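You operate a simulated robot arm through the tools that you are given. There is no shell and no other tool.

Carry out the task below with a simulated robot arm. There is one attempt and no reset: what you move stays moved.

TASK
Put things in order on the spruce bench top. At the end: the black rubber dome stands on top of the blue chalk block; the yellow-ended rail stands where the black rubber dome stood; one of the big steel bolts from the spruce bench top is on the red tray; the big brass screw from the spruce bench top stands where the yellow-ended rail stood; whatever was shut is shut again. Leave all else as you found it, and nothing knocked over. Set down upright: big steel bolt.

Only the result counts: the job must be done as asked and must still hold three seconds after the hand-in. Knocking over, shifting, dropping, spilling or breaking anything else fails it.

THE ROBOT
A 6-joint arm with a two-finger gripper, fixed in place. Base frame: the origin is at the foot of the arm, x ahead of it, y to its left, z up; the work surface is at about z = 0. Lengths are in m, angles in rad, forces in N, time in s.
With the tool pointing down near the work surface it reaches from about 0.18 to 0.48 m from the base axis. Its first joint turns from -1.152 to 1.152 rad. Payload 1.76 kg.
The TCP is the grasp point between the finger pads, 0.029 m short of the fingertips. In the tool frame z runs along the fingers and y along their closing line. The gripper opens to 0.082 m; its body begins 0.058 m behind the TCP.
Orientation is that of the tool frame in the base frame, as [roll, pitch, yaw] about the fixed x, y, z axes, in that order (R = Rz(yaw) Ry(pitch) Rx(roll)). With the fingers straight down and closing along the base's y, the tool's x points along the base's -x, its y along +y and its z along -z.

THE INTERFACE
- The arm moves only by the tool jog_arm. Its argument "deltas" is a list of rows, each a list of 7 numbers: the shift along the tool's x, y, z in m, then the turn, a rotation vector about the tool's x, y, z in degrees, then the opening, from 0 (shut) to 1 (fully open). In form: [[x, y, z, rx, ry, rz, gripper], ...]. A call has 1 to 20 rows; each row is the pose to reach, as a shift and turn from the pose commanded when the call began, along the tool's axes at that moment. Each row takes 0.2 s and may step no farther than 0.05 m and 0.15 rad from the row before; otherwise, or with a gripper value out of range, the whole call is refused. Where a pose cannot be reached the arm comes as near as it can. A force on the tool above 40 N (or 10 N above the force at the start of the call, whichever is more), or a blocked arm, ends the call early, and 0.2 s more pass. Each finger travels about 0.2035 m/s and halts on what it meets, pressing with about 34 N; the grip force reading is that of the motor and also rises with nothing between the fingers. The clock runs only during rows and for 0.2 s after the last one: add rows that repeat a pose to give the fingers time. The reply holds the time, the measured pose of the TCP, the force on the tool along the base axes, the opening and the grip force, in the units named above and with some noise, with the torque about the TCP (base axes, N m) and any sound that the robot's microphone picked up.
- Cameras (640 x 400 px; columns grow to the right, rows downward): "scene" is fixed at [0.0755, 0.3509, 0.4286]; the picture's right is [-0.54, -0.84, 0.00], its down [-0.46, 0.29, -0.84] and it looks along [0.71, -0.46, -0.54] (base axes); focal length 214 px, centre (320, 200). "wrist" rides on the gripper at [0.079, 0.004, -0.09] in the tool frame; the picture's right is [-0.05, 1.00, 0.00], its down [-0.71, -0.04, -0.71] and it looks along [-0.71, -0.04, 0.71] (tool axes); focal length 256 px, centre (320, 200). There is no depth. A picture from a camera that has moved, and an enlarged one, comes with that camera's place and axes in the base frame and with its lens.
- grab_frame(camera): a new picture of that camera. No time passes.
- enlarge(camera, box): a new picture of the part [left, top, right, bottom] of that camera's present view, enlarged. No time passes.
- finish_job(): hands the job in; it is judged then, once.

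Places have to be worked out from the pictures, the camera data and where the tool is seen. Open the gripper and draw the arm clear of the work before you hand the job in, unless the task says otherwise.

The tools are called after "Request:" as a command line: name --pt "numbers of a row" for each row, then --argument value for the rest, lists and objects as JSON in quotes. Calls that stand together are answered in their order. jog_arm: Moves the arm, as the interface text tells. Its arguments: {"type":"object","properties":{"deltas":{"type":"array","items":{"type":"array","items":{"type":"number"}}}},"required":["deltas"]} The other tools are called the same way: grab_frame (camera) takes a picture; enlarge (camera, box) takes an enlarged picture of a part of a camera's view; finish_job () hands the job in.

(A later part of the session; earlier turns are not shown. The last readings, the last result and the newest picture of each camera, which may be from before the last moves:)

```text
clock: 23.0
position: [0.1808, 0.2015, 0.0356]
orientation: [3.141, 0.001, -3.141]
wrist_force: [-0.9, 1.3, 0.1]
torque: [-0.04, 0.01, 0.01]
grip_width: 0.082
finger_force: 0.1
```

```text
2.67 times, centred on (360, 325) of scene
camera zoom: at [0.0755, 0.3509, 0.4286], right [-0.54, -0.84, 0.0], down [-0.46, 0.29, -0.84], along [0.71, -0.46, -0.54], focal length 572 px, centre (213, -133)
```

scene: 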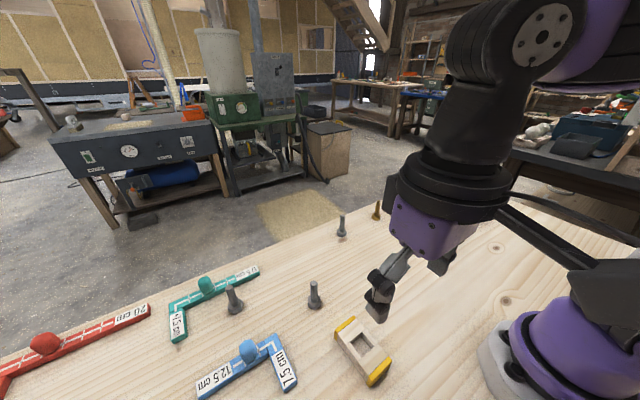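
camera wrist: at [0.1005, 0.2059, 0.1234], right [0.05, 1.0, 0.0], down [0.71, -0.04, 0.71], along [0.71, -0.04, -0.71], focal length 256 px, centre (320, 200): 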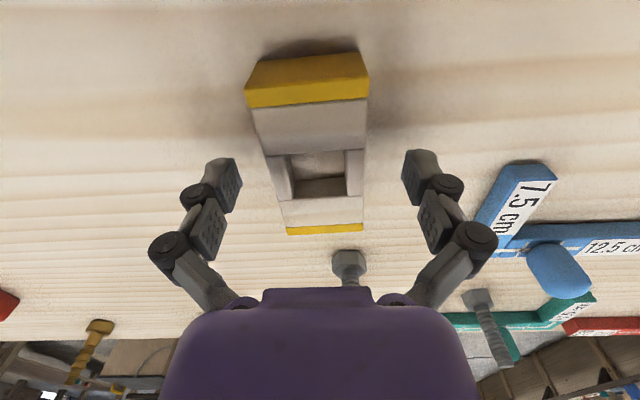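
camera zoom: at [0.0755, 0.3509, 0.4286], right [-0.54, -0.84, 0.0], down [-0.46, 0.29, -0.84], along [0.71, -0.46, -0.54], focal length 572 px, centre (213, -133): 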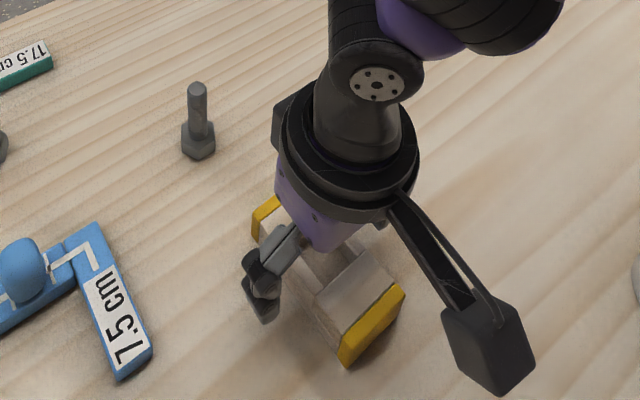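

Fingers straddle the rail symmetrically. I close the gripper on it.

Request:
jog_arm --pt "0 0 0 0 0 0 0.8" --pt "0 0 0 0 0 0 0.65" --pt "0 0 0 0 0 0 0.5" --pt "0 0 0 0 0 0 0.35" --pt "0 0 0 0 0 0 0.35"

Request:
grab_frame --camera "wrist"

```text
clock: 24.2
position: [0.18, 0.2017, 0.0346]
orientation: [3.141, 0.001, -3.141]
wrist_force: [-1.0, -1.9, 9.0]
torque: [-0.1, 0.07, 0.14]
grip_width: 0.0455
finger_force: 34.1
```

```text
taken
camera wrist: at [0.1006, 0.206, 0.1238], right [0.05, 1.0, 0.0], down [0.7, -0.04, 0.71], along [0.71, -0.04, -0.71], focal length 256 px, centre (320, 200)
```

wrist: 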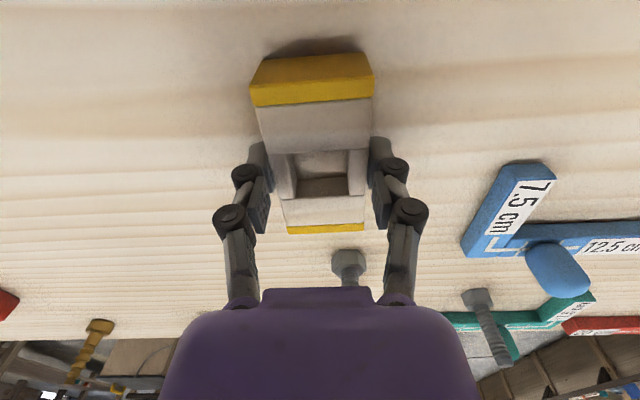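

Gripped at 0.0455 m. I lift and verify.

Request:
jog_arm --pt "0 0 -0.01 0 0 0 0.35" --pt "0 0 -0.03 0 0 0 0.35" --pt "0 0 -0.065 0 0 0 0.35" --pt "0 0 -0.1 0 0 0 0.35" --pt "0 0 -0.1 0 0 0 0.35"

Request:
grab_frame --camera "wrist"

Request:
grab_frame --camera "scene"

```text
clock: 25.4
position: [0.1809, 0.2018, 0.1348]
orientation: [-3.141, 0.001, 3.141]
wrist_force: [0.0, 0.3, -0.6]
torque: [-0.03, -0.01, 0.0]
grip_width: 0.0455
finger_force: 33.9
```

```text
taken
camera wrist: at [0.1003, 0.2061, 0.2238], right [0.05, 1.0, 0.0], down [0.71, -0.04, 0.71], along [0.71, -0.04, -0.71], focal length 256 px, centre (320, 200)
```

wrist: 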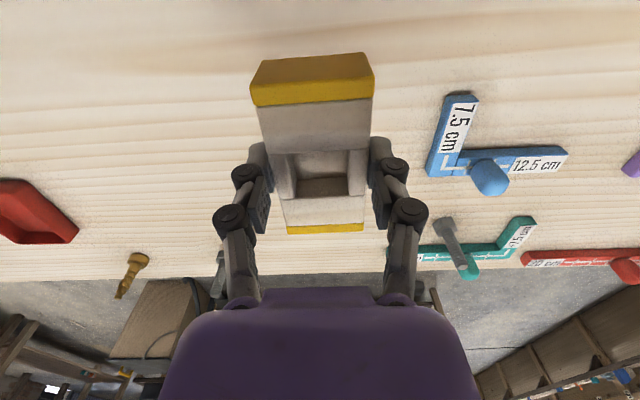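

```text
taken
```

scene: 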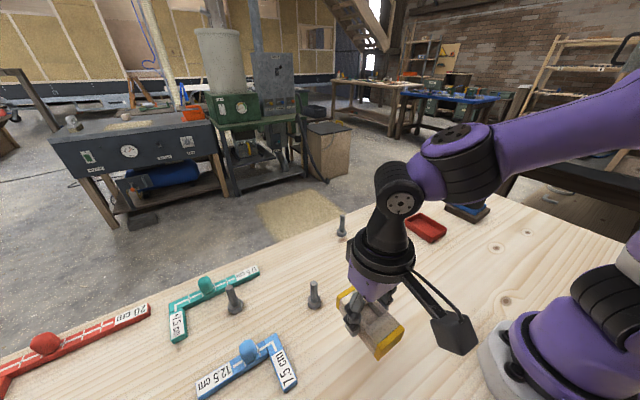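

The rail hangs level in the grip. I carry it over to the dome's former spot (0.402, 0.160), passing high above the bolt.

Request:
jog_arm --pt "-0.01 -0.001 -0.03 0 0 0 0.35" --pt "-0.045 -0.008 -0.04 0 0 0 0.35" --pt "-0.085 -0.015 -0.045 0 0 0 0.35" --pt "-0.125 -0.023 -0.045 0 0 0 0.35" --pt "-0.165 -0.03 -0.04 0 0 0 0.35" --pt "-0.2 -0.037 -0.02 0 0 0 0.35" --pt "-0.222 -0.0418 0.01 0 0 0 0.35" --pt "-0.222 -0.0418 0.045 0 0 0 0.35" --pt "-0.222 -0.0418 0.045 0 0 0 0.35"

Request:
grab_frame --camera "wrist"

Request:
grab_frame --camera "scene"

```text
clock: 27.4
position: [0.4011, 0.1601, 0.0893]
orientation: [-3.141, 0.002, 3.141]
wrist_force: [-0.1, -0.1, -1.0]
torque: [0.03, -0.05, 0.01]
grip_width: 0.0454
finger_force: 33.7
```

```text
taken
camera wrist: at [0.3219, 0.1646, 0.178], right [0.05, 1.0, 0.0], down [0.71, -0.04, 0.71], along [0.71, -0.04, -0.71], focal length 256 px, centre (320, 200)
```

wrist: 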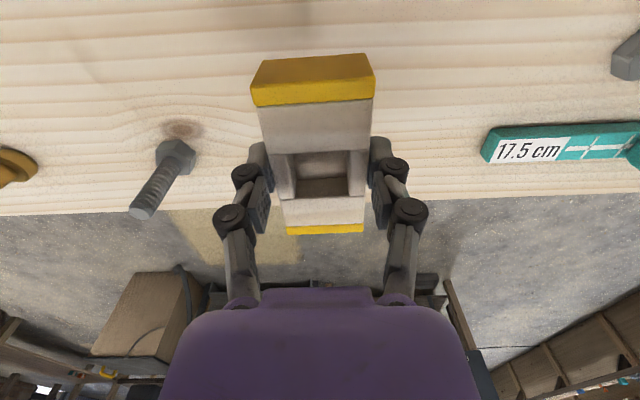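

```text
taken
```

scene: 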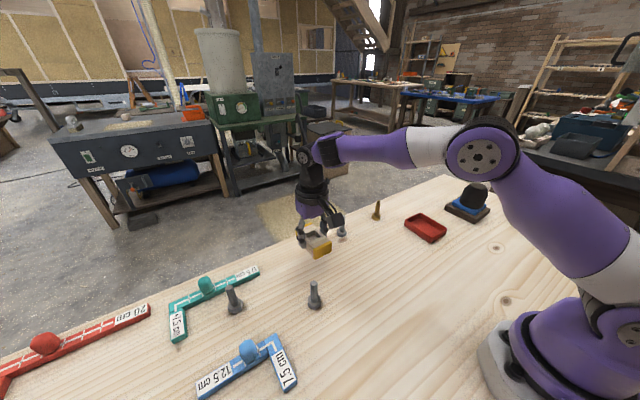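

The pose matches the one where I picked up the dome. I lower to about 2 mm above the bench.

Request:
jog_arm --pt "-0.001 0 0.02 0 0 0 0.35" --pt "-0.001 0 0.04 0 0 0 0.35" --pt "-0.001 0 0.051 0 0 0 0.35" --pt "-0.001 0 0.0525 0 0 0 0.35" --pt "-0.001 0 0.0525 0 0 0 0.35"

Request:
enlarge --camera "scene" --box '[260, 210, 380, 285]'

```text
clock: 28.6
position: [0.4029, 0.1592, 0.0382]
orientation: [-3.141, 0.003, -3.142]
wrist_force: [0.4, -0.6, -0.3]
torque: [-0.01, 0.0, 0.0]
grip_width: 0.0454
finger_force: 33.6
```

```text
5.33 times, centred on (320, 248) of scene
camera zoom: at [0.0755, 0.3509, 0.4286], right [-0.54, -0.84, 0.0], down [-0.46, 0.29, -0.84], along [0.71, -0.46, -0.54], focal length 1144 px, centre (320, -53)
```

zoom: 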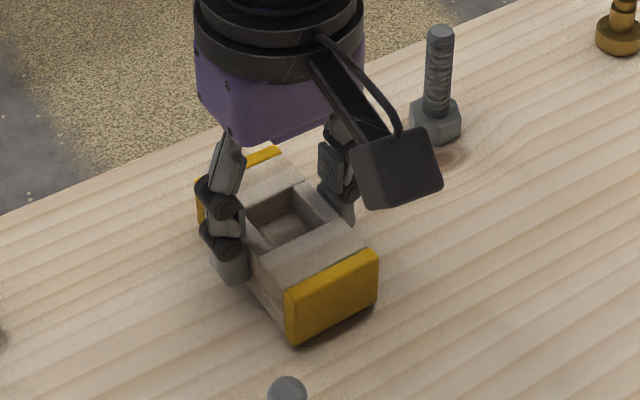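

No contact yet (z = 0.038). I lower in millimetre steps until the bench is felt.

Request:
jog_arm --pt "0 0 0.001 0 0 0 0.35" --pt "0 0 0.002 0 0 0 0.35" --pt "0 0 0.002 0 0 0 0.35"

```text
clock: 29.4
position: [0.402, 0.1587, 0.0369]
orientation: [3.141, 0.002, -3.141]
wrist_force: [-0.4, 0.5, -0.5]
torque: [0.0, 0.0, 0.03]
grip_width: 0.045
finger_force: 33.8
```

Request:
jog_arm --pt "0 0 0.001 0 0 0 0.35" --pt "0 0 0.0015 0 0 0 0.35" --pt "0 0 0.0015 0 0 0 0.35"

```text
clock: 30.2
position: [0.4023, 0.1602, 0.0347]
orientation: [3.139, 0.001, -3.141]
wrist_force: [-4.6, -1.1, 11.8]
torque: [-0.05, 0.18, 0.1]
grip_width: 0.0453
finger_force: 34.3
```

Contact is felt at 11.8 N, so I back off about 1 mm and open the gripper gradually.

Request:
jog_arm --pt "0 0 -0.001 0 0 0 0.35" --pt "0 0 -0.001 0 0 0 0.58" --pt "0 0 -0.001 0 0 0 0.65" --pt "0 0 -0.001 0 0 0 0.8" --pt "0 0 -0.001 0 0 0 0.9" --pt "0 0 -0.001 0 0 0 0.9"

Request:
enlarge --camera "scene" --box '[260, 210, 380, 285]'

Request:
grab_frame --camera "wrist"

```text
clock: 31.6
position: [0.4033, 0.159, 0.0349]
orientation: [3.141, 0.002, -3.139]
wrist_force: [-0.3, 0.5, -0.3]
torque: [0.03, -0.01, -0.01]
grip_width: 0.0738
finger_force: 0.0
```

```text
5.33 times, centred on (320, 248) of scene
camera zoom: at [0.0755, 0.3509, 0.4286], right [-0.54, -0.84, 0.0], down [-0.46, 0.29, -0.84], along [0.71, -0.46, -0.54], focal length 1144 px, centre (320, -53)
```

zoom: 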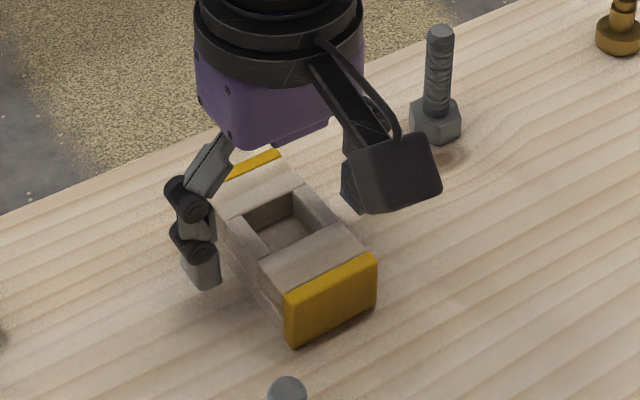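

```text
taken
camera wrist: at [0.3231, 0.1645, 0.1242], right [0.05, 1.0, 0.0], down [0.71, -0.04, 0.71], along [0.71, -0.04, -0.71], focal length 256 px, centre (320, 200)
```

wrist: 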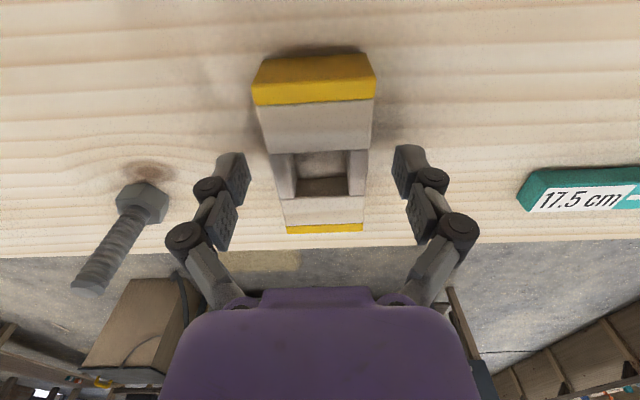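

The rail stands on the dome's old spot. I rise clear and move toward the brass screw for a close look.

Request:
jog_arm --pt "0 0 -0.02 0 0 0 0.9" --pt "0 0 -0.05 0 0 0 1" --pt "0 0 -0.09 0 0 0 1" --pt "0 0 -0.13 0 0 0 1" --pt "0.008 -0.045 -0.15 0 0 0 1" --pt "0.016 -0.09 -0.155 0 0 0 1" --pt "0.024 -0.135 -0.16 0 0 0 1" --pt "0.032 -0.18 -0.165 0 0 0 1" --pt "0.04 -0.225 -0.165 0 0 0 1" --pt "0.043 -0.259 -0.165 0 0 0 1" --pt "0.043 -0.259 -0.165 0 0 0 1"

Request:
grab_frame --camera "wrist"

Request:
grab_frame --camera "scene"

```text
clock: 34.0
position: [0.3594, -0.0978, 0.1996]
orientation: [-3.141, 0.001, 3.141]
wrist_force: [-0.9, -0.2, 0.0]
torque: [0.01, 0.01, -0.01]
grip_width: 0.0819
finger_force: 0.0
```

```text
taken
camera wrist: at [0.2795, -0.0945, 0.2889], right [0.05, 1.0, 0.0], down [0.71, -0.04, 0.71], along [0.71, -0.04, -0.71], focal length 256 px, centre (320, 200)
```

wrist: 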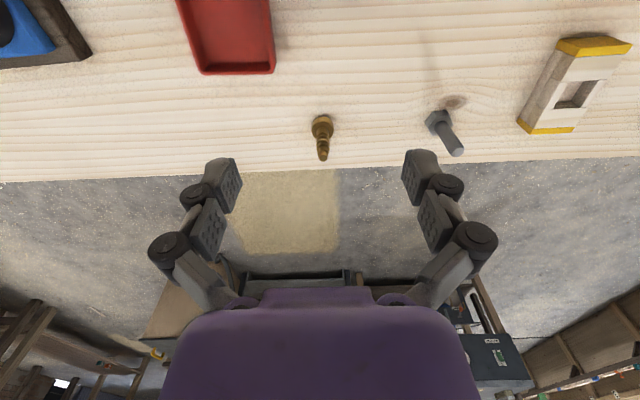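

```text
taken
```

scene: 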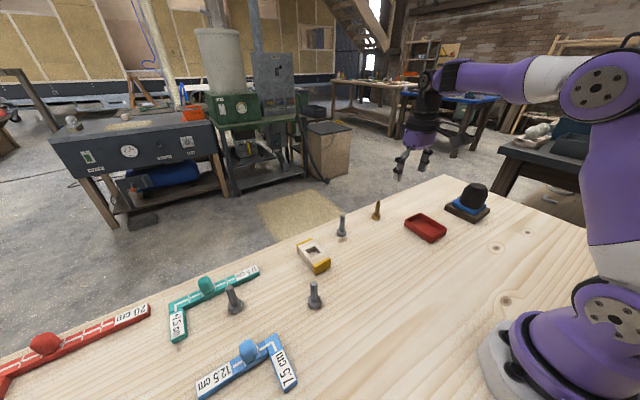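

Request:
enlarge --camera "wrist" --box '[280, 100, 376, 160]'

Request:
enlarge --camera "scene" --box '[350, 190, 398, 220]'

Request:
enlarge --camera "scene" --box '[270, 220, 366, 280]'

```text
6.67 times, centred on (328, 130) of wrist
camera zoom: at [0.2795, -0.0945, 0.2889], right [0.05, 1.0, 0.0], down [0.71, -0.04, 0.71], along [0.71, -0.04, -0.71], focal length 1707 px, centre (267, 667)
```

zoom: 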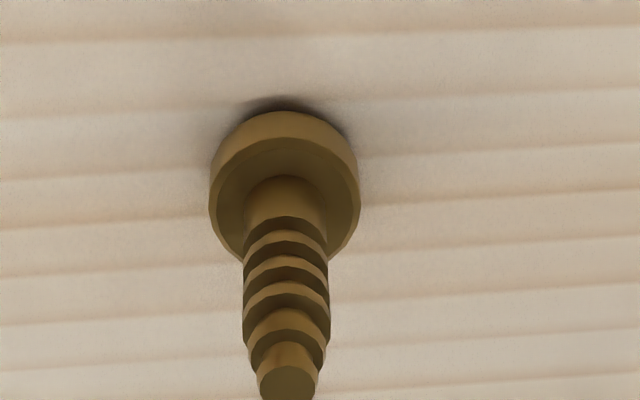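

```text
13.33 times, centred on (374, 205) of scene
camera zoom: at [0.0755, 0.3509, 0.4286], right [-0.54, -0.84, 0.0], down [-0.46, 0.29, -0.84], along [0.71, -0.46, -0.54], focal length 2860 px, centre (-400, 133)
```

zoom: 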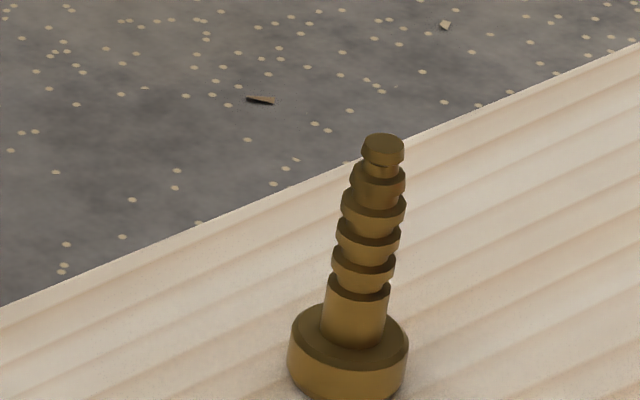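

```text
6.67 times, centred on (318, 250) of scene
camera zoom: at [0.0755, 0.3509, 0.4286], right [-0.54, -0.84, 0.0], down [-0.46, 0.29, -0.84], along [0.71, -0.46, -0.54], focal length 1430 px, centre (333, -133)
```

zoom: 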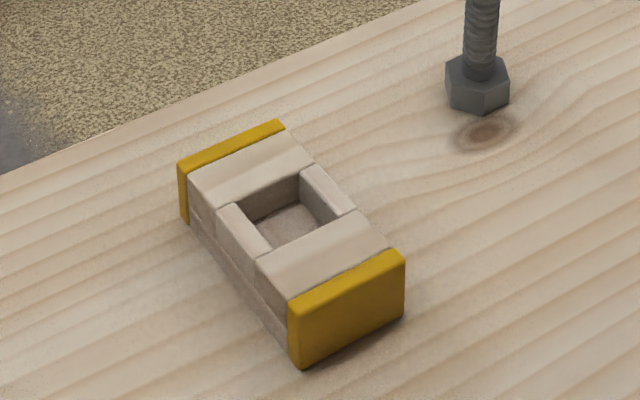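

The screw's base is near (0.440, -0.099), head about 0.029 wide and 0.013 tall. The fingers seem to reach further forward as they close, so I test this in free air by closing to about 0.015 m and measuring the tip position.

Request:
jog_arm --pt "0 0 0 0 0 0 0.6" --pt "0 0 0 0 0 0 0.3" --pt "0 0 0 0 0 0 0.18" --pt "0 0 0 0 0 0 0.18"

Request:
grab_frame --camera "wrist"

Request:
enlarge --camera "scene" --box '[350, 90, 478, 170]'

```text
clock: 35.0
position: [0.3597, -0.0984, 0.2016]
orientation: [3.141, 0.004, 3.14]
wrist_force: [0.4, 0.0, 0.6]
torque: [-0.02, 0.0, 0.01]
grip_width: 0.0148
finger_force: 0.1
```

```text
taken
camera wrist: at [0.2796, -0.0941, 0.2889], right [0.05, 1.0, 0.0], down [0.71, -0.04, 0.71], along [0.71, -0.04, -0.71], focal length 256 px, centre (320, 200)
```

wrist: 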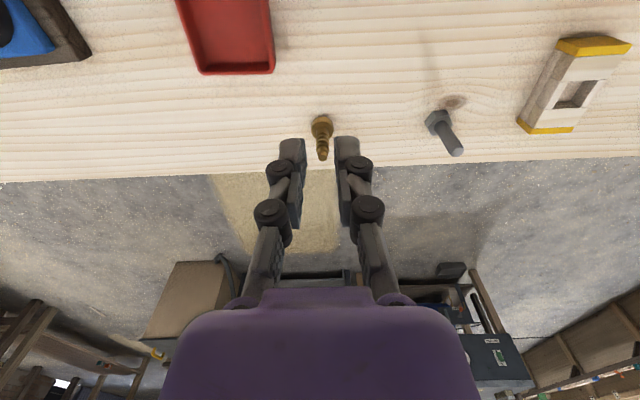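

```text
5.00 times, centred on (414, 130) of scene
camera zoom: at [0.0755, 0.3509, 0.4286], right [-0.54, -0.84, 0.0], down [-0.46, 0.29, -0.84], along [0.71, -0.46, -0.54], focal length 1072 px, centre (-150, 550)
```

zoom: 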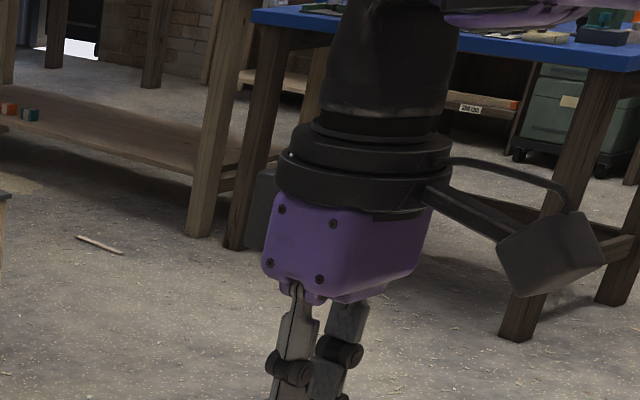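

Request:
enlarge --camera "scene" --box '[370, 130, 450, 180]'

Request:
enlarge --camera "wrist" --box '[240, 110, 400, 210]'

```text
8.00 times, centred on (410, 155) of scene
camera zoom: at [0.0755, 0.3509, 0.4286], right [-0.54, -0.84, 0.0], down [-0.46, 0.29, -0.84], along [0.71, -0.46, -0.54], focal length 1716 px, centre (-400, 560)
```

zoom: 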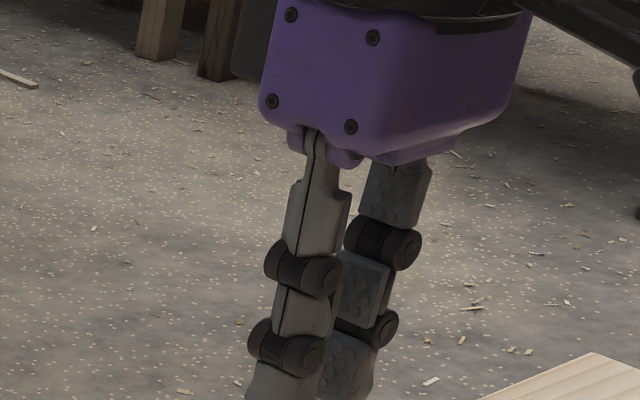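

```text
4.00 times, centred on (320, 160) of wrist
camera zoom: at [0.2796, -0.0941, 0.2889], right [0.05, 1.0, 0.0], down [0.71, -0.04, 0.71], along [0.71, -0.04, -0.71], focal length 1024 px, centre (320, 360)
```

zoom: 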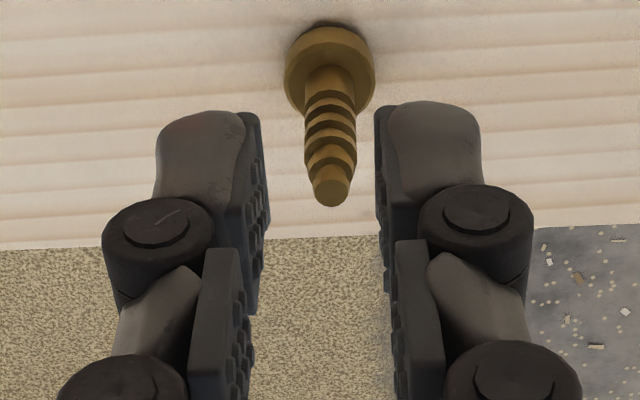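

Request:
enlarge --camera "scene" --box '[370, 160, 450, 210]'

```text
8.00 times, centred on (410, 185) of scene
camera zoom: at [0.0755, 0.3509, 0.4286], right [-0.54, -0.84, 0.0], down [-0.46, 0.29, -0.84], along [0.71, -0.46, -0.54], focal length 1716 px, centre (-400, 320)
```

zoom: 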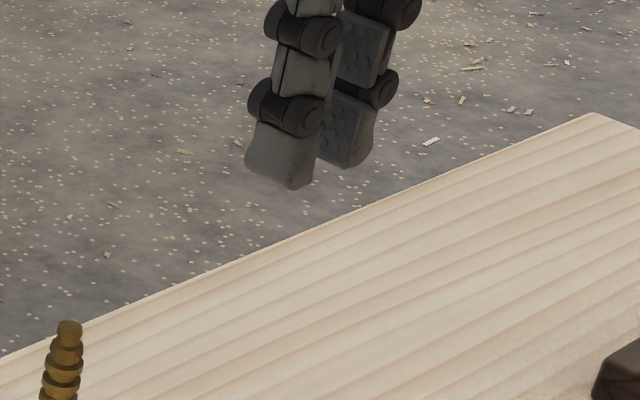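

The tips lie about 0.029 beyond the TCP when nearly closed and less when open. I'll grip the screw by its shank, above the head; first I reopen and go above it at z = 0.12.

Request:
jog_arm --pt "-0.02 0 0.02 0 0 0 0.5" --pt "-0.045 0 0.045 0 0 0 0.75" --pt "-0.07 0 0.07 0 0 0 0.8" --pt "-0.081 0 0.08 0 0 0 0.8" --pt "-0.081 0 0.08 0 0 0 0.8"

Request:
grab_frame --camera "wrist"

Request:
enlarge --camera "scene" --box '[320, 150, 440, 225]'

```text
clock: 36.2
position: [0.439, -0.0983, 0.1205]
orientation: [3.141, 0.002, -3.141]
wrist_force: [0.4, 0.0, 0.4]
torque: [0.01, -0.01, 0.01]
grip_width: 0.0656
finger_force: 0.1
```

```text
taken
camera wrist: at [0.3601, -0.0943, 0.209], right [0.05, 1.0, 0.0], down [0.71, -0.04, 0.71], along [0.71, -0.04, -0.71], focal length 256 px, centre (320, 200)
```

wrist: 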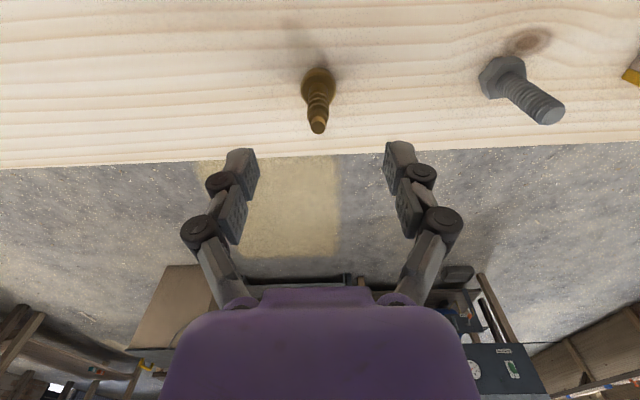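

```text
5.33 times, centred on (380, 188) of scene
camera zoom: at [0.0755, 0.3509, 0.4286], right [-0.54, -0.84, 0.0], down [-0.46, 0.29, -0.84], along [0.71, -0.46, -0.54], focal length 1144 px, centre (0, 267)
```

zoom: 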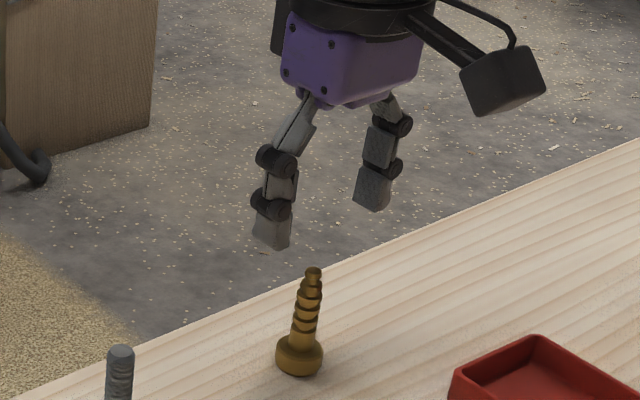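

The screw is within ~1 mm of the grasp line. I descend to z = 0.047 so the closing tips stay just above its head.

Request:
jog_arm --pt "-0.0015 -0.001 0.025 0 0 0 0.8" --pt "-0.0015 -0.001 0.05 0 0 0 0.8" --pt "-0.0015 -0.001 0.073 0 0 0 0.8" --pt "-0.0015 -0.001 0.073 0 0 0 0.8"

Request:
grab_frame --camera "wrist"

Request:
enlarge --camera "scene" --box '[330, 170, 426, 230]'

```text
clock: 37.2
position: [0.4411, -0.1007, 0.0467]
orientation: [3.141, 0.002, -3.141]
wrist_force: [0.7, -0.2, -0.7]
torque: [-0.03, 0.04, -0.02]
grip_width: 0.0656
finger_force: 0.0
```

```text
taken
camera wrist: at [0.3624, -0.0953, 0.1353], right [0.05, 1.0, 0.0], down [0.71, -0.04, 0.71], along [0.71, -0.04, -0.71], focal length 256 px, centre (320, 200)
```

wrist: 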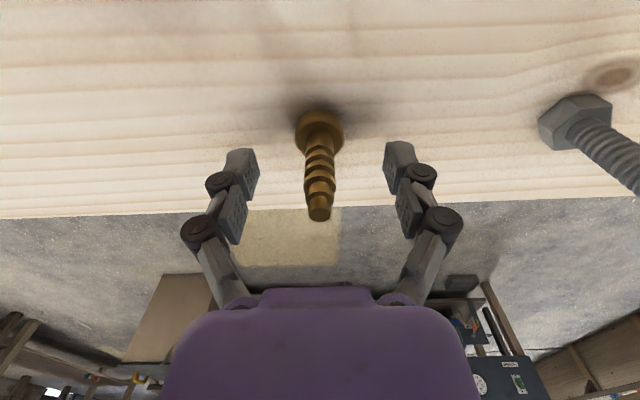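

```text
6.67 times, centred on (378, 200) of scene
camera zoom: at [0.0755, 0.3509, 0.4286], right [-0.54, -0.84, 0.0], down [-0.46, 0.29, -0.84], along [0.71, -0.46, -0.54], focal length 1430 px, centre (-67, 200)
```

zoom: 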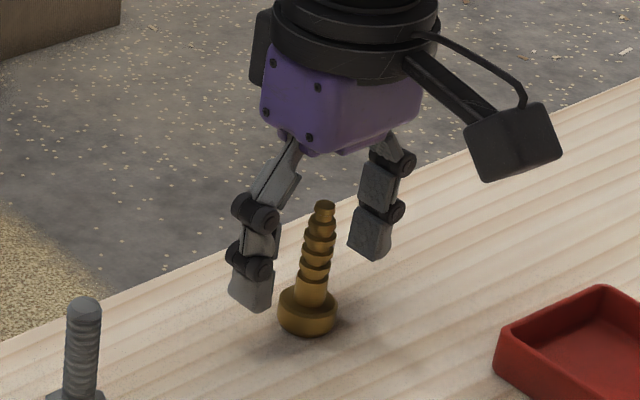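

Screw is centred at column 319. I close slowly on the shank.

Request:
jog_arm --pt "0 0 0 0 0 0 0.6" --pt "0 0 0 0 0 0 0.45" --pt "0 0 0 0 0 0 0.33" --pt "0 0 0 0 0 0 0.25" --pt "0 0 0 0 0 0 0.2" --pt "0 0 0 0 0 0 0.15" --pt "0 0 0 0 0 0 0.08" --pt "0 0 0 0 0 0 0.05" --pt "0 0 0 0 0 0 0.05"

Request:
grab_frame --camera "wrist"

Request:
enlarge --camera "scene" --box '[330, 170, 426, 230]'

```text
clock: 39.2
position: [0.4418, -0.1005, 0.0471]
orientation: [-3.141, 0.002, -3.141]
wrist_force: [-0.6, 0.9, 0.3]
torque: [-0.04, -0.01, -0.01]
grip_width: 0.0136
finger_force: 33.8
```

```text
taken
camera wrist: at [0.3625, -0.0953, 0.1357], right [0.05, 1.0, 0.0], down [0.71, -0.04, 0.71], along [0.71, -0.04, -0.71], focal length 256 px, centre (320, 200)
```

wrist: 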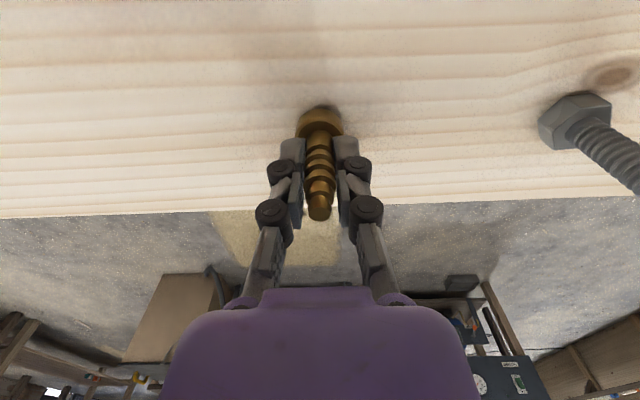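

```text
6.67 times, centred on (378, 200) of scene
camera zoom: at [0.0755, 0.3509, 0.4286], right [-0.54, -0.84, 0.0], down [-0.46, 0.29, -0.84], along [0.71, -0.46, -0.54], focal length 1430 px, centre (-67, 200)
```

zoom: 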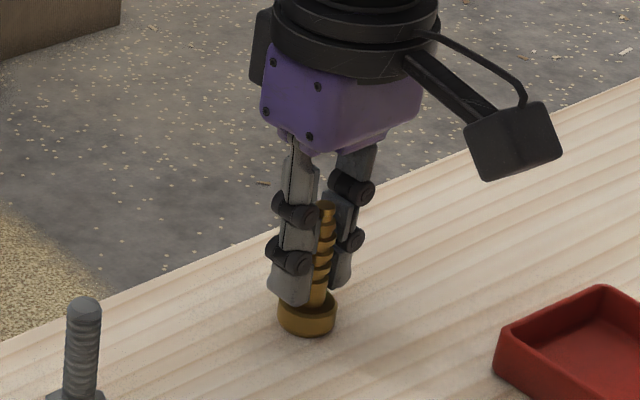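

The shank is gripped at 0.0136 m, tips above the head. I lift and check that the screw hangs straight.

Request:
jog_arm --pt "0 0 -0.005 0 0 0 0.05" --pt "0 0 -0.015 0 0 0 0.05" --pt "0 0 -0.04 0 0 0 0.05" --pt "0 0 -0.07 0 0 0 0.05" --pt "0 0 -0.07 0 0 0 0.05"

Request:
grab_frame --camera "wrist"

Request:
enlarge --camera "scene" --box '[330, 150, 426, 210]'

```text
clock: 40.4
position: [0.4421, -0.1009, 0.1188]
orientation: [3.141, 0.002, -3.141]
wrist_force: [0.1, -0.7, 0.1]
torque: [0.01, -0.02, 0.02]
grip_width: 0.014
finger_force: 33.5
```

```text
taken
camera wrist: at [0.3626, -0.0952, 0.2061], right [0.05, 1.0, 0.0], down [0.71, -0.04, 0.71], along [0.71, -0.04, -0.71], focal length 256 px, centre (320, 200)
```

wrist: 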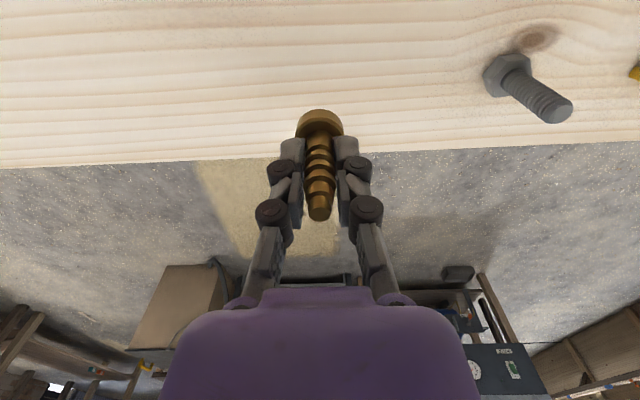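

```text
6.67 times, centred on (378, 180) of scene
camera zoom: at [0.0755, 0.3509, 0.4286], right [-0.54, -0.84, 0.0], down [-0.46, 0.29, -0.84], along [0.71, -0.46, -0.54], focal length 1430 px, centre (-67, 333)
```

zoom: 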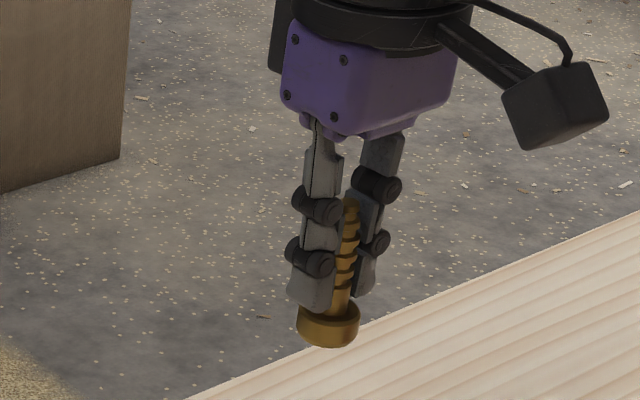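

The screw hangs straight. I carry it high to the rail's former place (0.179, 0.200) and stop above it.

Request:
jog_arm --pt "0.02 0 -0.03 0 0 0 0.05" --pt "0.05 0.015 -0.055 0 0 0 0.05" --pt "0.08 0.045 -0.06 0 0 0 0.05" --pt "0.105 0.08 -0.06 0 0 0 0.05" --pt "0.13 0.115 -0.06 0 0 0 0.05" --pt "0.155 0.15 -0.06 0 0 0 0.05" --pt "0.18 0.185 -0.06 0 0 0 0.05" --pt "0.205 0.22 -0.06 0 0 0 0.05" --pt "0.23 0.255 -0.06 0 0 0 0.05" --pt "0.25 0.285 -0.06 0 0 0 0.05" --pt "0.262 0.301 -0.055 0 0 0 0.05" --pt "0.262 0.301 -0.02 0 0 0 0.05" --pt "0.262 0.301 0.02 0 0 0 0.05" --pt "0.262 0.301 0.02 0 0 0 0.05"

Request:
grab_frame --camera "wrist"

Request:
grab_frame --camera "scene"

```text
clock: 43.4
position: [0.18, 0.2011, 0.0972]
orientation: [-3.141, 0.002, 3.141]
wrist_force: [0.1, 0.6, -0.3]
torque: [0.02, -0.02, 0.0]
grip_width: 0.0139
finger_force: 33.9
```

```text
taken
camera wrist: at [0.1013, 0.2055, 0.1849], right [0.05, 1.0, 0.0], down [0.71, -0.04, 0.71], along [0.71, -0.04, -0.71], focal length 256 px, centre (320, 200)
```

wrist: 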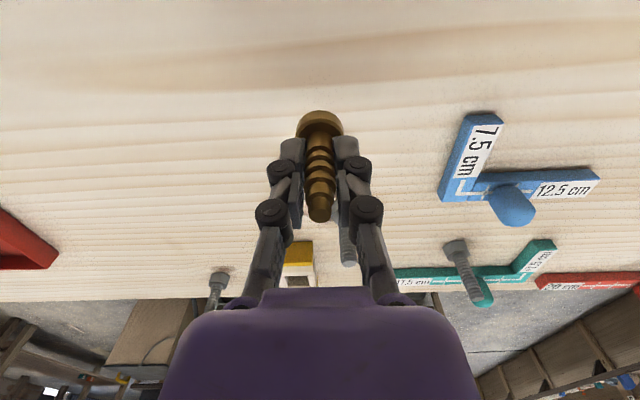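

```text
taken
```

scene: 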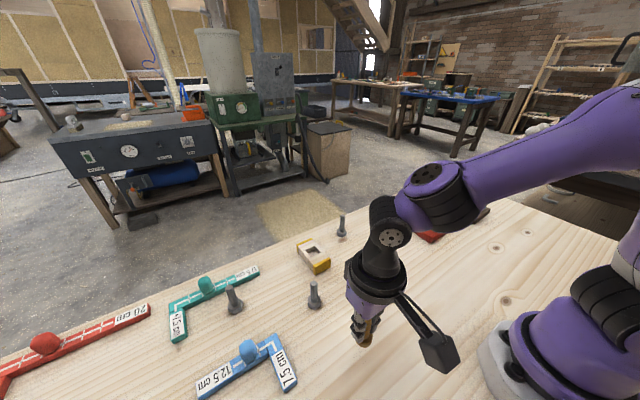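

I'm over the spot. I lower to about 2 mm above the pick-up height (z ≈ 0.049).

Request:
jog_arm --pt "0 -0.001 0.02 0 0 0 0.05" --pt "0 -0.001 0.035 0 0 0 0.05" --pt "0 -0.001 0.046 0 0 0 0.05" --pt "0 -0.001 0.0475 0 0 0 0.05" --pt "0 -0.001 0.0475 0 0 0 0.05"

Request:
enlarge --camera "scene" --box '[300, 300, 420, 375]'

```text
clock: 44.6
position: [0.1806, 0.1996, 0.0508]
orientation: [3.141, 0.002, 3.141]
wrist_force: [1.1, 0.1, -0.8]
torque: [0.01, 0.02, 0.01]
grip_width: 0.0136
finger_force: 33.8
```

```text
5.33 times, centred on (360, 338) of scene
camera zoom: at [0.0755, 0.3509, 0.4286], right [-0.54, -0.84, 0.0], down [-0.46, 0.29, -0.84], along [0.71, -0.46, -0.54], focal length 1144 px, centre (107, -533)
```

zoom: 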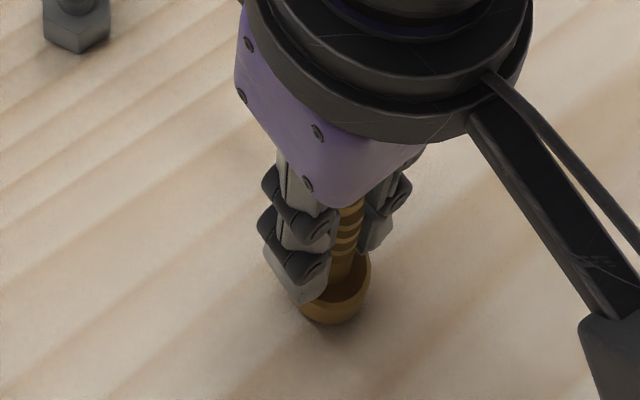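

No contact yet at z ≈ 0.05. I lower in 1 mm steps until the bench is felt.

Request:
jog_arm --pt "0 0 0.001 0 0 0 0.05" --pt "0 0 0.002 0 0 0 0.05" --pt "0 0 0.002 0 0 0 0.05"

```text
clock: 45.4
position: [0.18, 0.1992, 0.0469]
orientation: [3.141, 0.003, -3.141]
wrist_force: [-0.2, 0.8, -0.9]
torque: [0.01, 0.01, -0.01]
grip_width: 0.0136
finger_force: 34.1
```

Request:
jog_arm --pt "0 0 0.0008 0 0 0 0.05" --pt "0 0 0.0015 0 0 0 0.05" --pt "0 0 0.0015 0 0 0 0.05"

```text
clock: 46.2
position: [0.1813, 0.1998, 0.0468]
orientation: [3.14, 0.003, -3.141]
wrist_force: [-5.5, -4.6, 25.4]
torque: [-0.14, 0.27, 0.04]
grip_width: 0.0137
finger_force: 34.6
```

Contact is firm (25 N), so I ease up 1 mm and then open slowly.

Request:
jog_arm --pt "0 0 -0.0011 0 0 0 0.05" --pt "0 0 -0.0011 0 0 0 0.05"

```text
clock: 46.8
position: [0.1809, 0.1993, 0.0484]
orientation: [3.141, 0.002, -3.141]
wrist_force: [-0.2, -0.2, 0.1]
torque: [0.01, -0.01, -0.02]
grip_width: 0.0136
finger_force: 34.3
```

Force is relieved and the screw is within a fraction of a millimetre of the bench. I open the gripper gradually.

Request:
jog_arm --pt "0 0 0 0 0 0 0.18" --pt "0 0 0 0 0 0 0.24" --pt "0 0 0 0 0 0 0.32" --pt "0 0 0 0 0 0 0.45" --pt "0 0 0 0 0 0 0.65" --pt "0 0 0 0 0 0 0.8" --pt "0 0 0 0 0 0 0.8"

Request:
grab_frame --camera "wrist"

Request:
enlarge --camera "scene" --box '[300, 300, 420, 375]'

```text
clock: 48.4
position: [0.1806, 0.2003, 0.0482]
orientation: [3.14, 0.002, 3.14]
wrist_force: [-0.4, -0.3, -0.1]
torque: [-0.01, -0.01, -0.01]
grip_width: 0.0656
finger_force: 0.0
```

```text
taken
camera wrist: at [0.1009, 0.2043, 0.136], right [0.05, 1.0, 0.0], down [0.71, -0.04, 0.71], along [0.71, -0.04, -0.71], focal length 256 px, centre (320, 200)
```

wrist: 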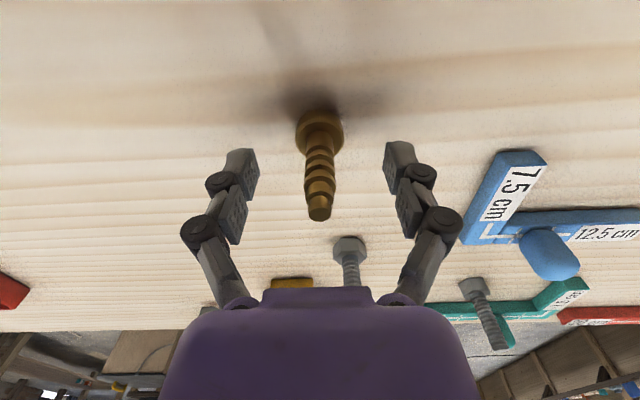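

```text
5.33 times, centred on (360, 338) of scene
camera zoom: at [0.0755, 0.3509, 0.4286], right [-0.54, -0.84, 0.0], down [-0.46, 0.29, -0.84], along [0.71, -0.46, -0.54], focal length 1144 px, centre (107, -533)
```

zoom: 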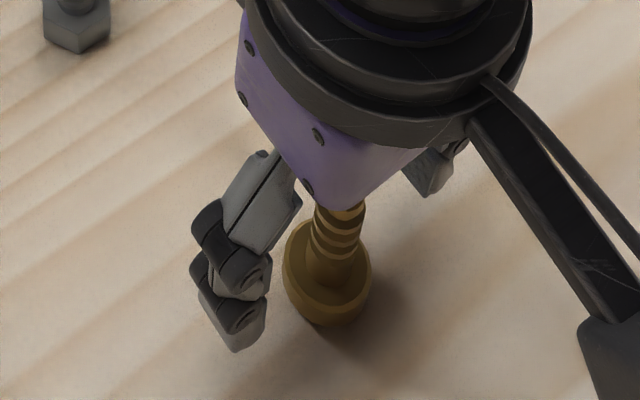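

The screw stands upright. I rise straight up and then move so the wrist camera can look at the near bolt at (0.299, 0.220).

Request:
jog_arm --pt "0 0 -0.02 0 0 0 0.8" --pt "0 0 -0.06 0 0 0 0.9" --pt "0 0 -0.1 0 0 0 1" --pt "0 0 -0.14 0 0 0 1" --pt "-0.03 0.012 -0.14 0 0 0 1" --pt "-0.045 0.019 -0.14 0 0 0 1" --pt "-0.045 0.019 -0.14 0 0 0 1"

Request:
grab_frame --camera "wrist"

Request:
enlarge --camera "wrist" --box '[280, 90, 376, 150]'

Request:
grab_frame --camera "scene"

```text
clock: 50.0
position: [0.2248, 0.2184, 0.1874]
orientation: [-3.142, 0.0, 3.141]
wrist_force: [-0.5, -0.1, -0.2]
torque: [-0.02, -0.02, -0.06]
grip_width: 0.0822
finger_force: 0.0
```

```text
taken
camera wrist: at [0.145, 0.2235, 0.2756], right [0.05, 1.0, 0.0], down [0.71, -0.04, 0.71], along [0.71, -0.04, -0.71], focal length 256 px, centre (320, 200)
```

wrist: 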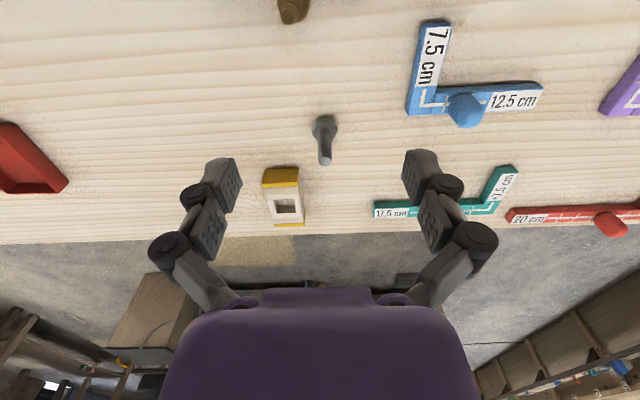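

```text
6.67 times, centred on (328, 120) of wrist
camera zoom: at [0.145, 0.2235, 0.2756], right [0.05, 1.0, 0.0], down [0.71, -0.04, 0.71], along [0.71, -0.04, -0.71], focal length 1707 px, centre (267, 733)
```

zoom: 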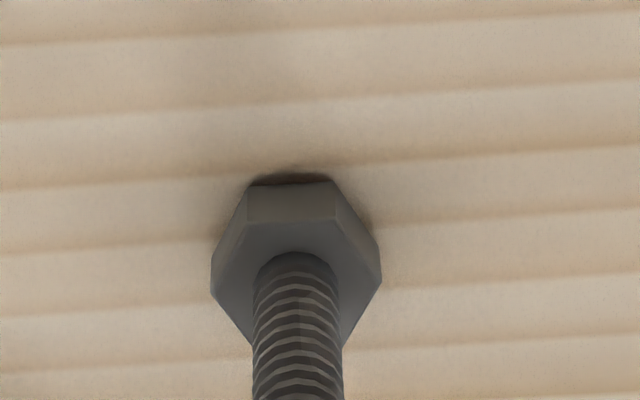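

```text
taken
```

scene: 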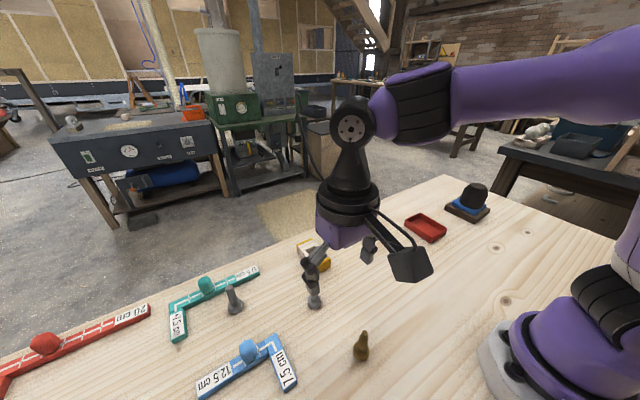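

Bolt located at (0.2993, 0.2208), head about 0.015 tall. I move above it at z = 0.13 and verify the alignment.

Request:
jog_arm --pt "-0.025 0.0005 0.015 0 0 0 0.9" --pt "-0.05 0.001 0.035 0 0 0 0.8" --pt "-0.0753 0.0013 0.057 0 0 0 0.8" --pt "-0.0753 0.0013 0.057 0 0 0 0.8"

Request:
grab_frame --camera "wrist"

Request:
enlarge --camera "scene" --box '[250, 220, 378, 300]'

```text
clock: 51.0
position: [0.3027, 0.2196, 0.1305]
orientation: [3.141, 0.002, -3.142]
wrist_force: [0.6, 0.7, 0.0]
torque: [0.02, 0.0, -0.01]
grip_width: 0.0657
finger_force: 0.0
```

```text
taken
camera wrist: at [0.2215, 0.2245, 0.2184], right [0.05, 1.0, 0.0], down [0.71, -0.04, 0.71], along [0.71, -0.04, -0.71], focal length 256 px, centre (320, 200)
```

wrist: 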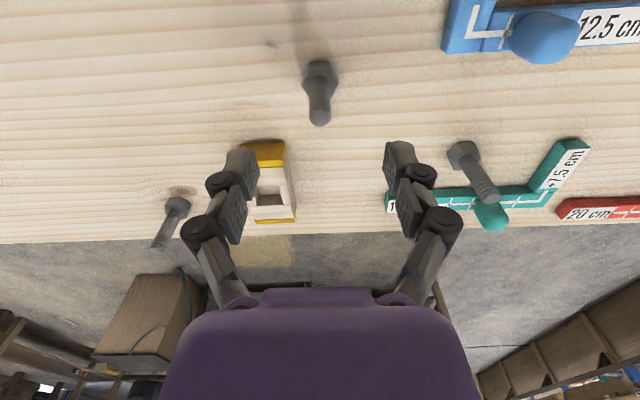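

```text
5.00 times, centred on (314, 260) of scene
camera zoom: at [0.0755, 0.3509, 0.4286], right [-0.54, -0.84, 0.0], down [-0.46, 0.29, -0.84], along [0.71, -0.46, -0.54], focal length 1072 px, centre (350, -100)
```

zoom: 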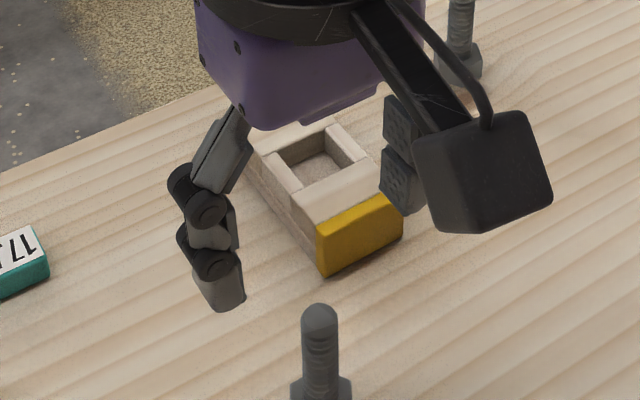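

Aligned (column 320). I descend to z = 0.053 with a small x correction.

Request:
jog_arm --pt "0.0015 0 0.025 0 0 0 0.8" --pt "0.0015 0 0.05 0 0 0 0.8" --pt "0.0015 0 0.077 0 0 0 0.8" --pt "0.0015 0 0.077 0 0 0 0.8"

Request:
grab_frame --camera "wrist"

Request:
enlarge --camera "scene" --box '[260, 240, 388, 320]'

```text
clock: 52.0
position: [0.3001, 0.2189, 0.0528]
orientation: [3.14, 0.001, 3.141]
wrist_force: [0.2, 0.3, 0.0]
torque: [0.01, 0.02, -0.02]
grip_width: 0.0655
finger_force: 0.1
```

```text
taken
camera wrist: at [0.2194, 0.2246, 0.1413], right [0.05, 1.0, 0.0], down [0.71, -0.04, 0.71], along [0.71, -0.04, -0.71], focal length 256 px, centre (320, 200)
```

wrist: 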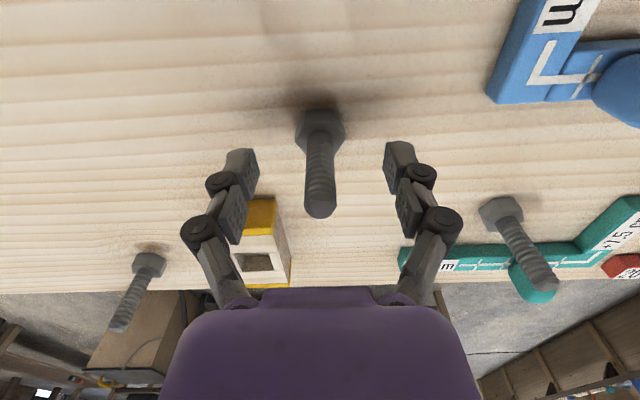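

```text
5.00 times, centred on (324, 280) of scene
camera zoom: at [0.0755, 0.3509, 0.4286], right [-0.54, -0.84, 0.0], down [-0.46, 0.29, -0.84], along [0.71, -0.46, -0.54], focal length 1072 px, centre (300, -200)
```

zoom: 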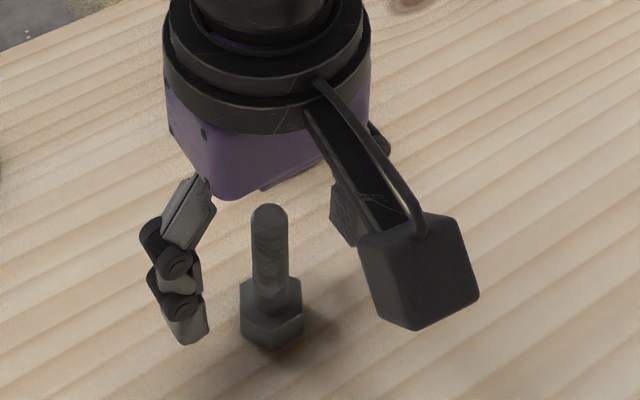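

I check the head height more closely before closing, so the tips don't land on the head's edge.

Request:
enlarge --camera "scene" --box '[292, 270, 332, 320]'

Request:
enlarge --camera "wrist" --box '[270, 90, 370, 220]'

```text
8.00 times, centred on (312, 295) of scene
camera zoom: at [0.0755, 0.3509, 0.4286], right [-0.54, -0.84, 0.0], down [-0.46, 0.29, -0.84], along [0.71, -0.46, -0.54], focal length 1716 px, centre (384, -560)
```

zoom: 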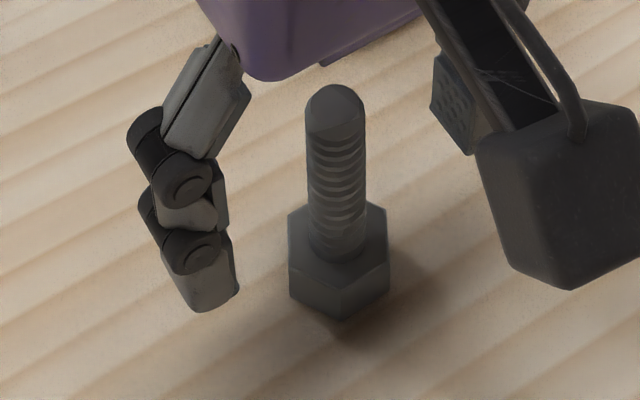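

```text
3.08 times, centred on (320, 155) of wrist
camera zoom: at [0.2194, 0.2246, 0.1413], right [0.05, 1.0, 0.0], down [0.71, -0.04, 0.71], along [0.71, -0.04, -0.71], focal length 788 px, centre (320, 338)
```

zoom: 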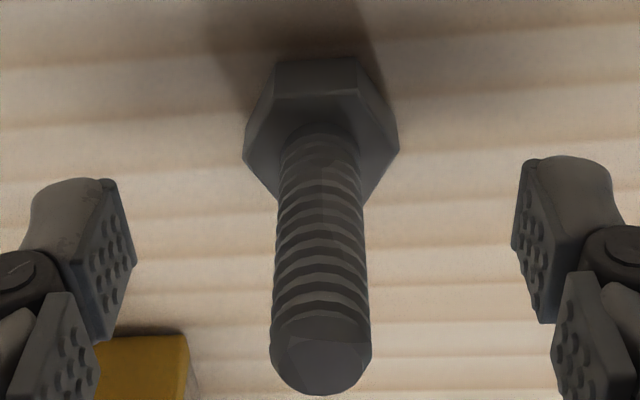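

The head is about 0.015 m tall, so tips at ~0.024 will clear it. I close slowly on the shank.

Request:
jog_arm --pt "0 0 0 0 0 0 0.6" --pt "0 0 0 0 0 0 0.45" --pt "0 0 0 0 0 0 0.33" --pt "0 0 0 0 0 0 0.25" --pt "0 0 0 0 0 0 0.2" --pt "0 0 0 0 0 0 0.15" --pt "0 0 0 0 0 0 0.08" --pt "0 0 0 0 0 0 0.05" --pt "0 0 0 0 0 0 0.05"

Request:
grab_frame --camera "wrist"

Request:
enlarge --camera "scene" --box '[260, 240, 388, 320]'

```text
clock: 54.0
position: [0.2993, 0.2187, 0.0532]
orientation: [-3.141, 0.001, -3.139]
wrist_force: [-0.5, 0.2, 0.0]
torque: [-0.02, 0.0, -0.05]
grip_width: 0.0136
finger_force: 34.4
```

```text
taken
camera wrist: at [0.2195, 0.2246, 0.1415], right [0.05, 1.0, 0.0], down [0.71, -0.04, 0.71], along [0.71, -0.04, -0.71], focal length 256 px, centre (320, 200)
```

wrist: 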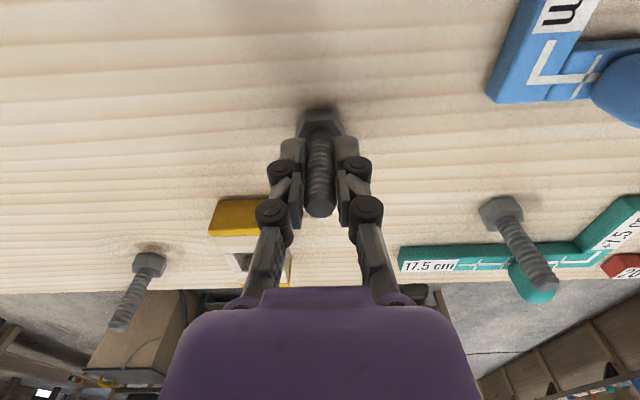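

```text
5.00 times, centred on (324, 280) of scene
camera zoom: at [0.0755, 0.3509, 0.4286], right [-0.54, -0.84, 0.0], down [-0.46, 0.29, -0.84], along [0.71, -0.46, -0.54], focal length 1072 px, centre (300, -200)
```

zoom: 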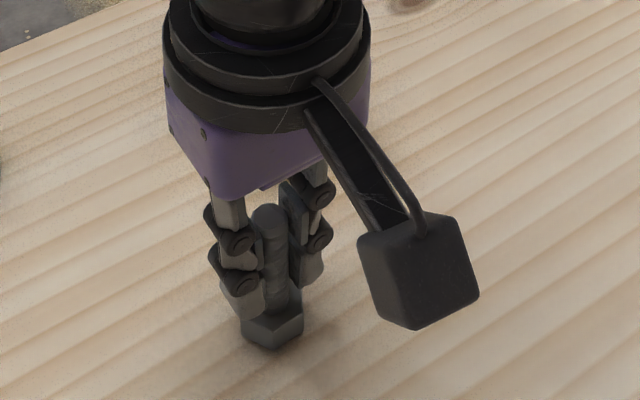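

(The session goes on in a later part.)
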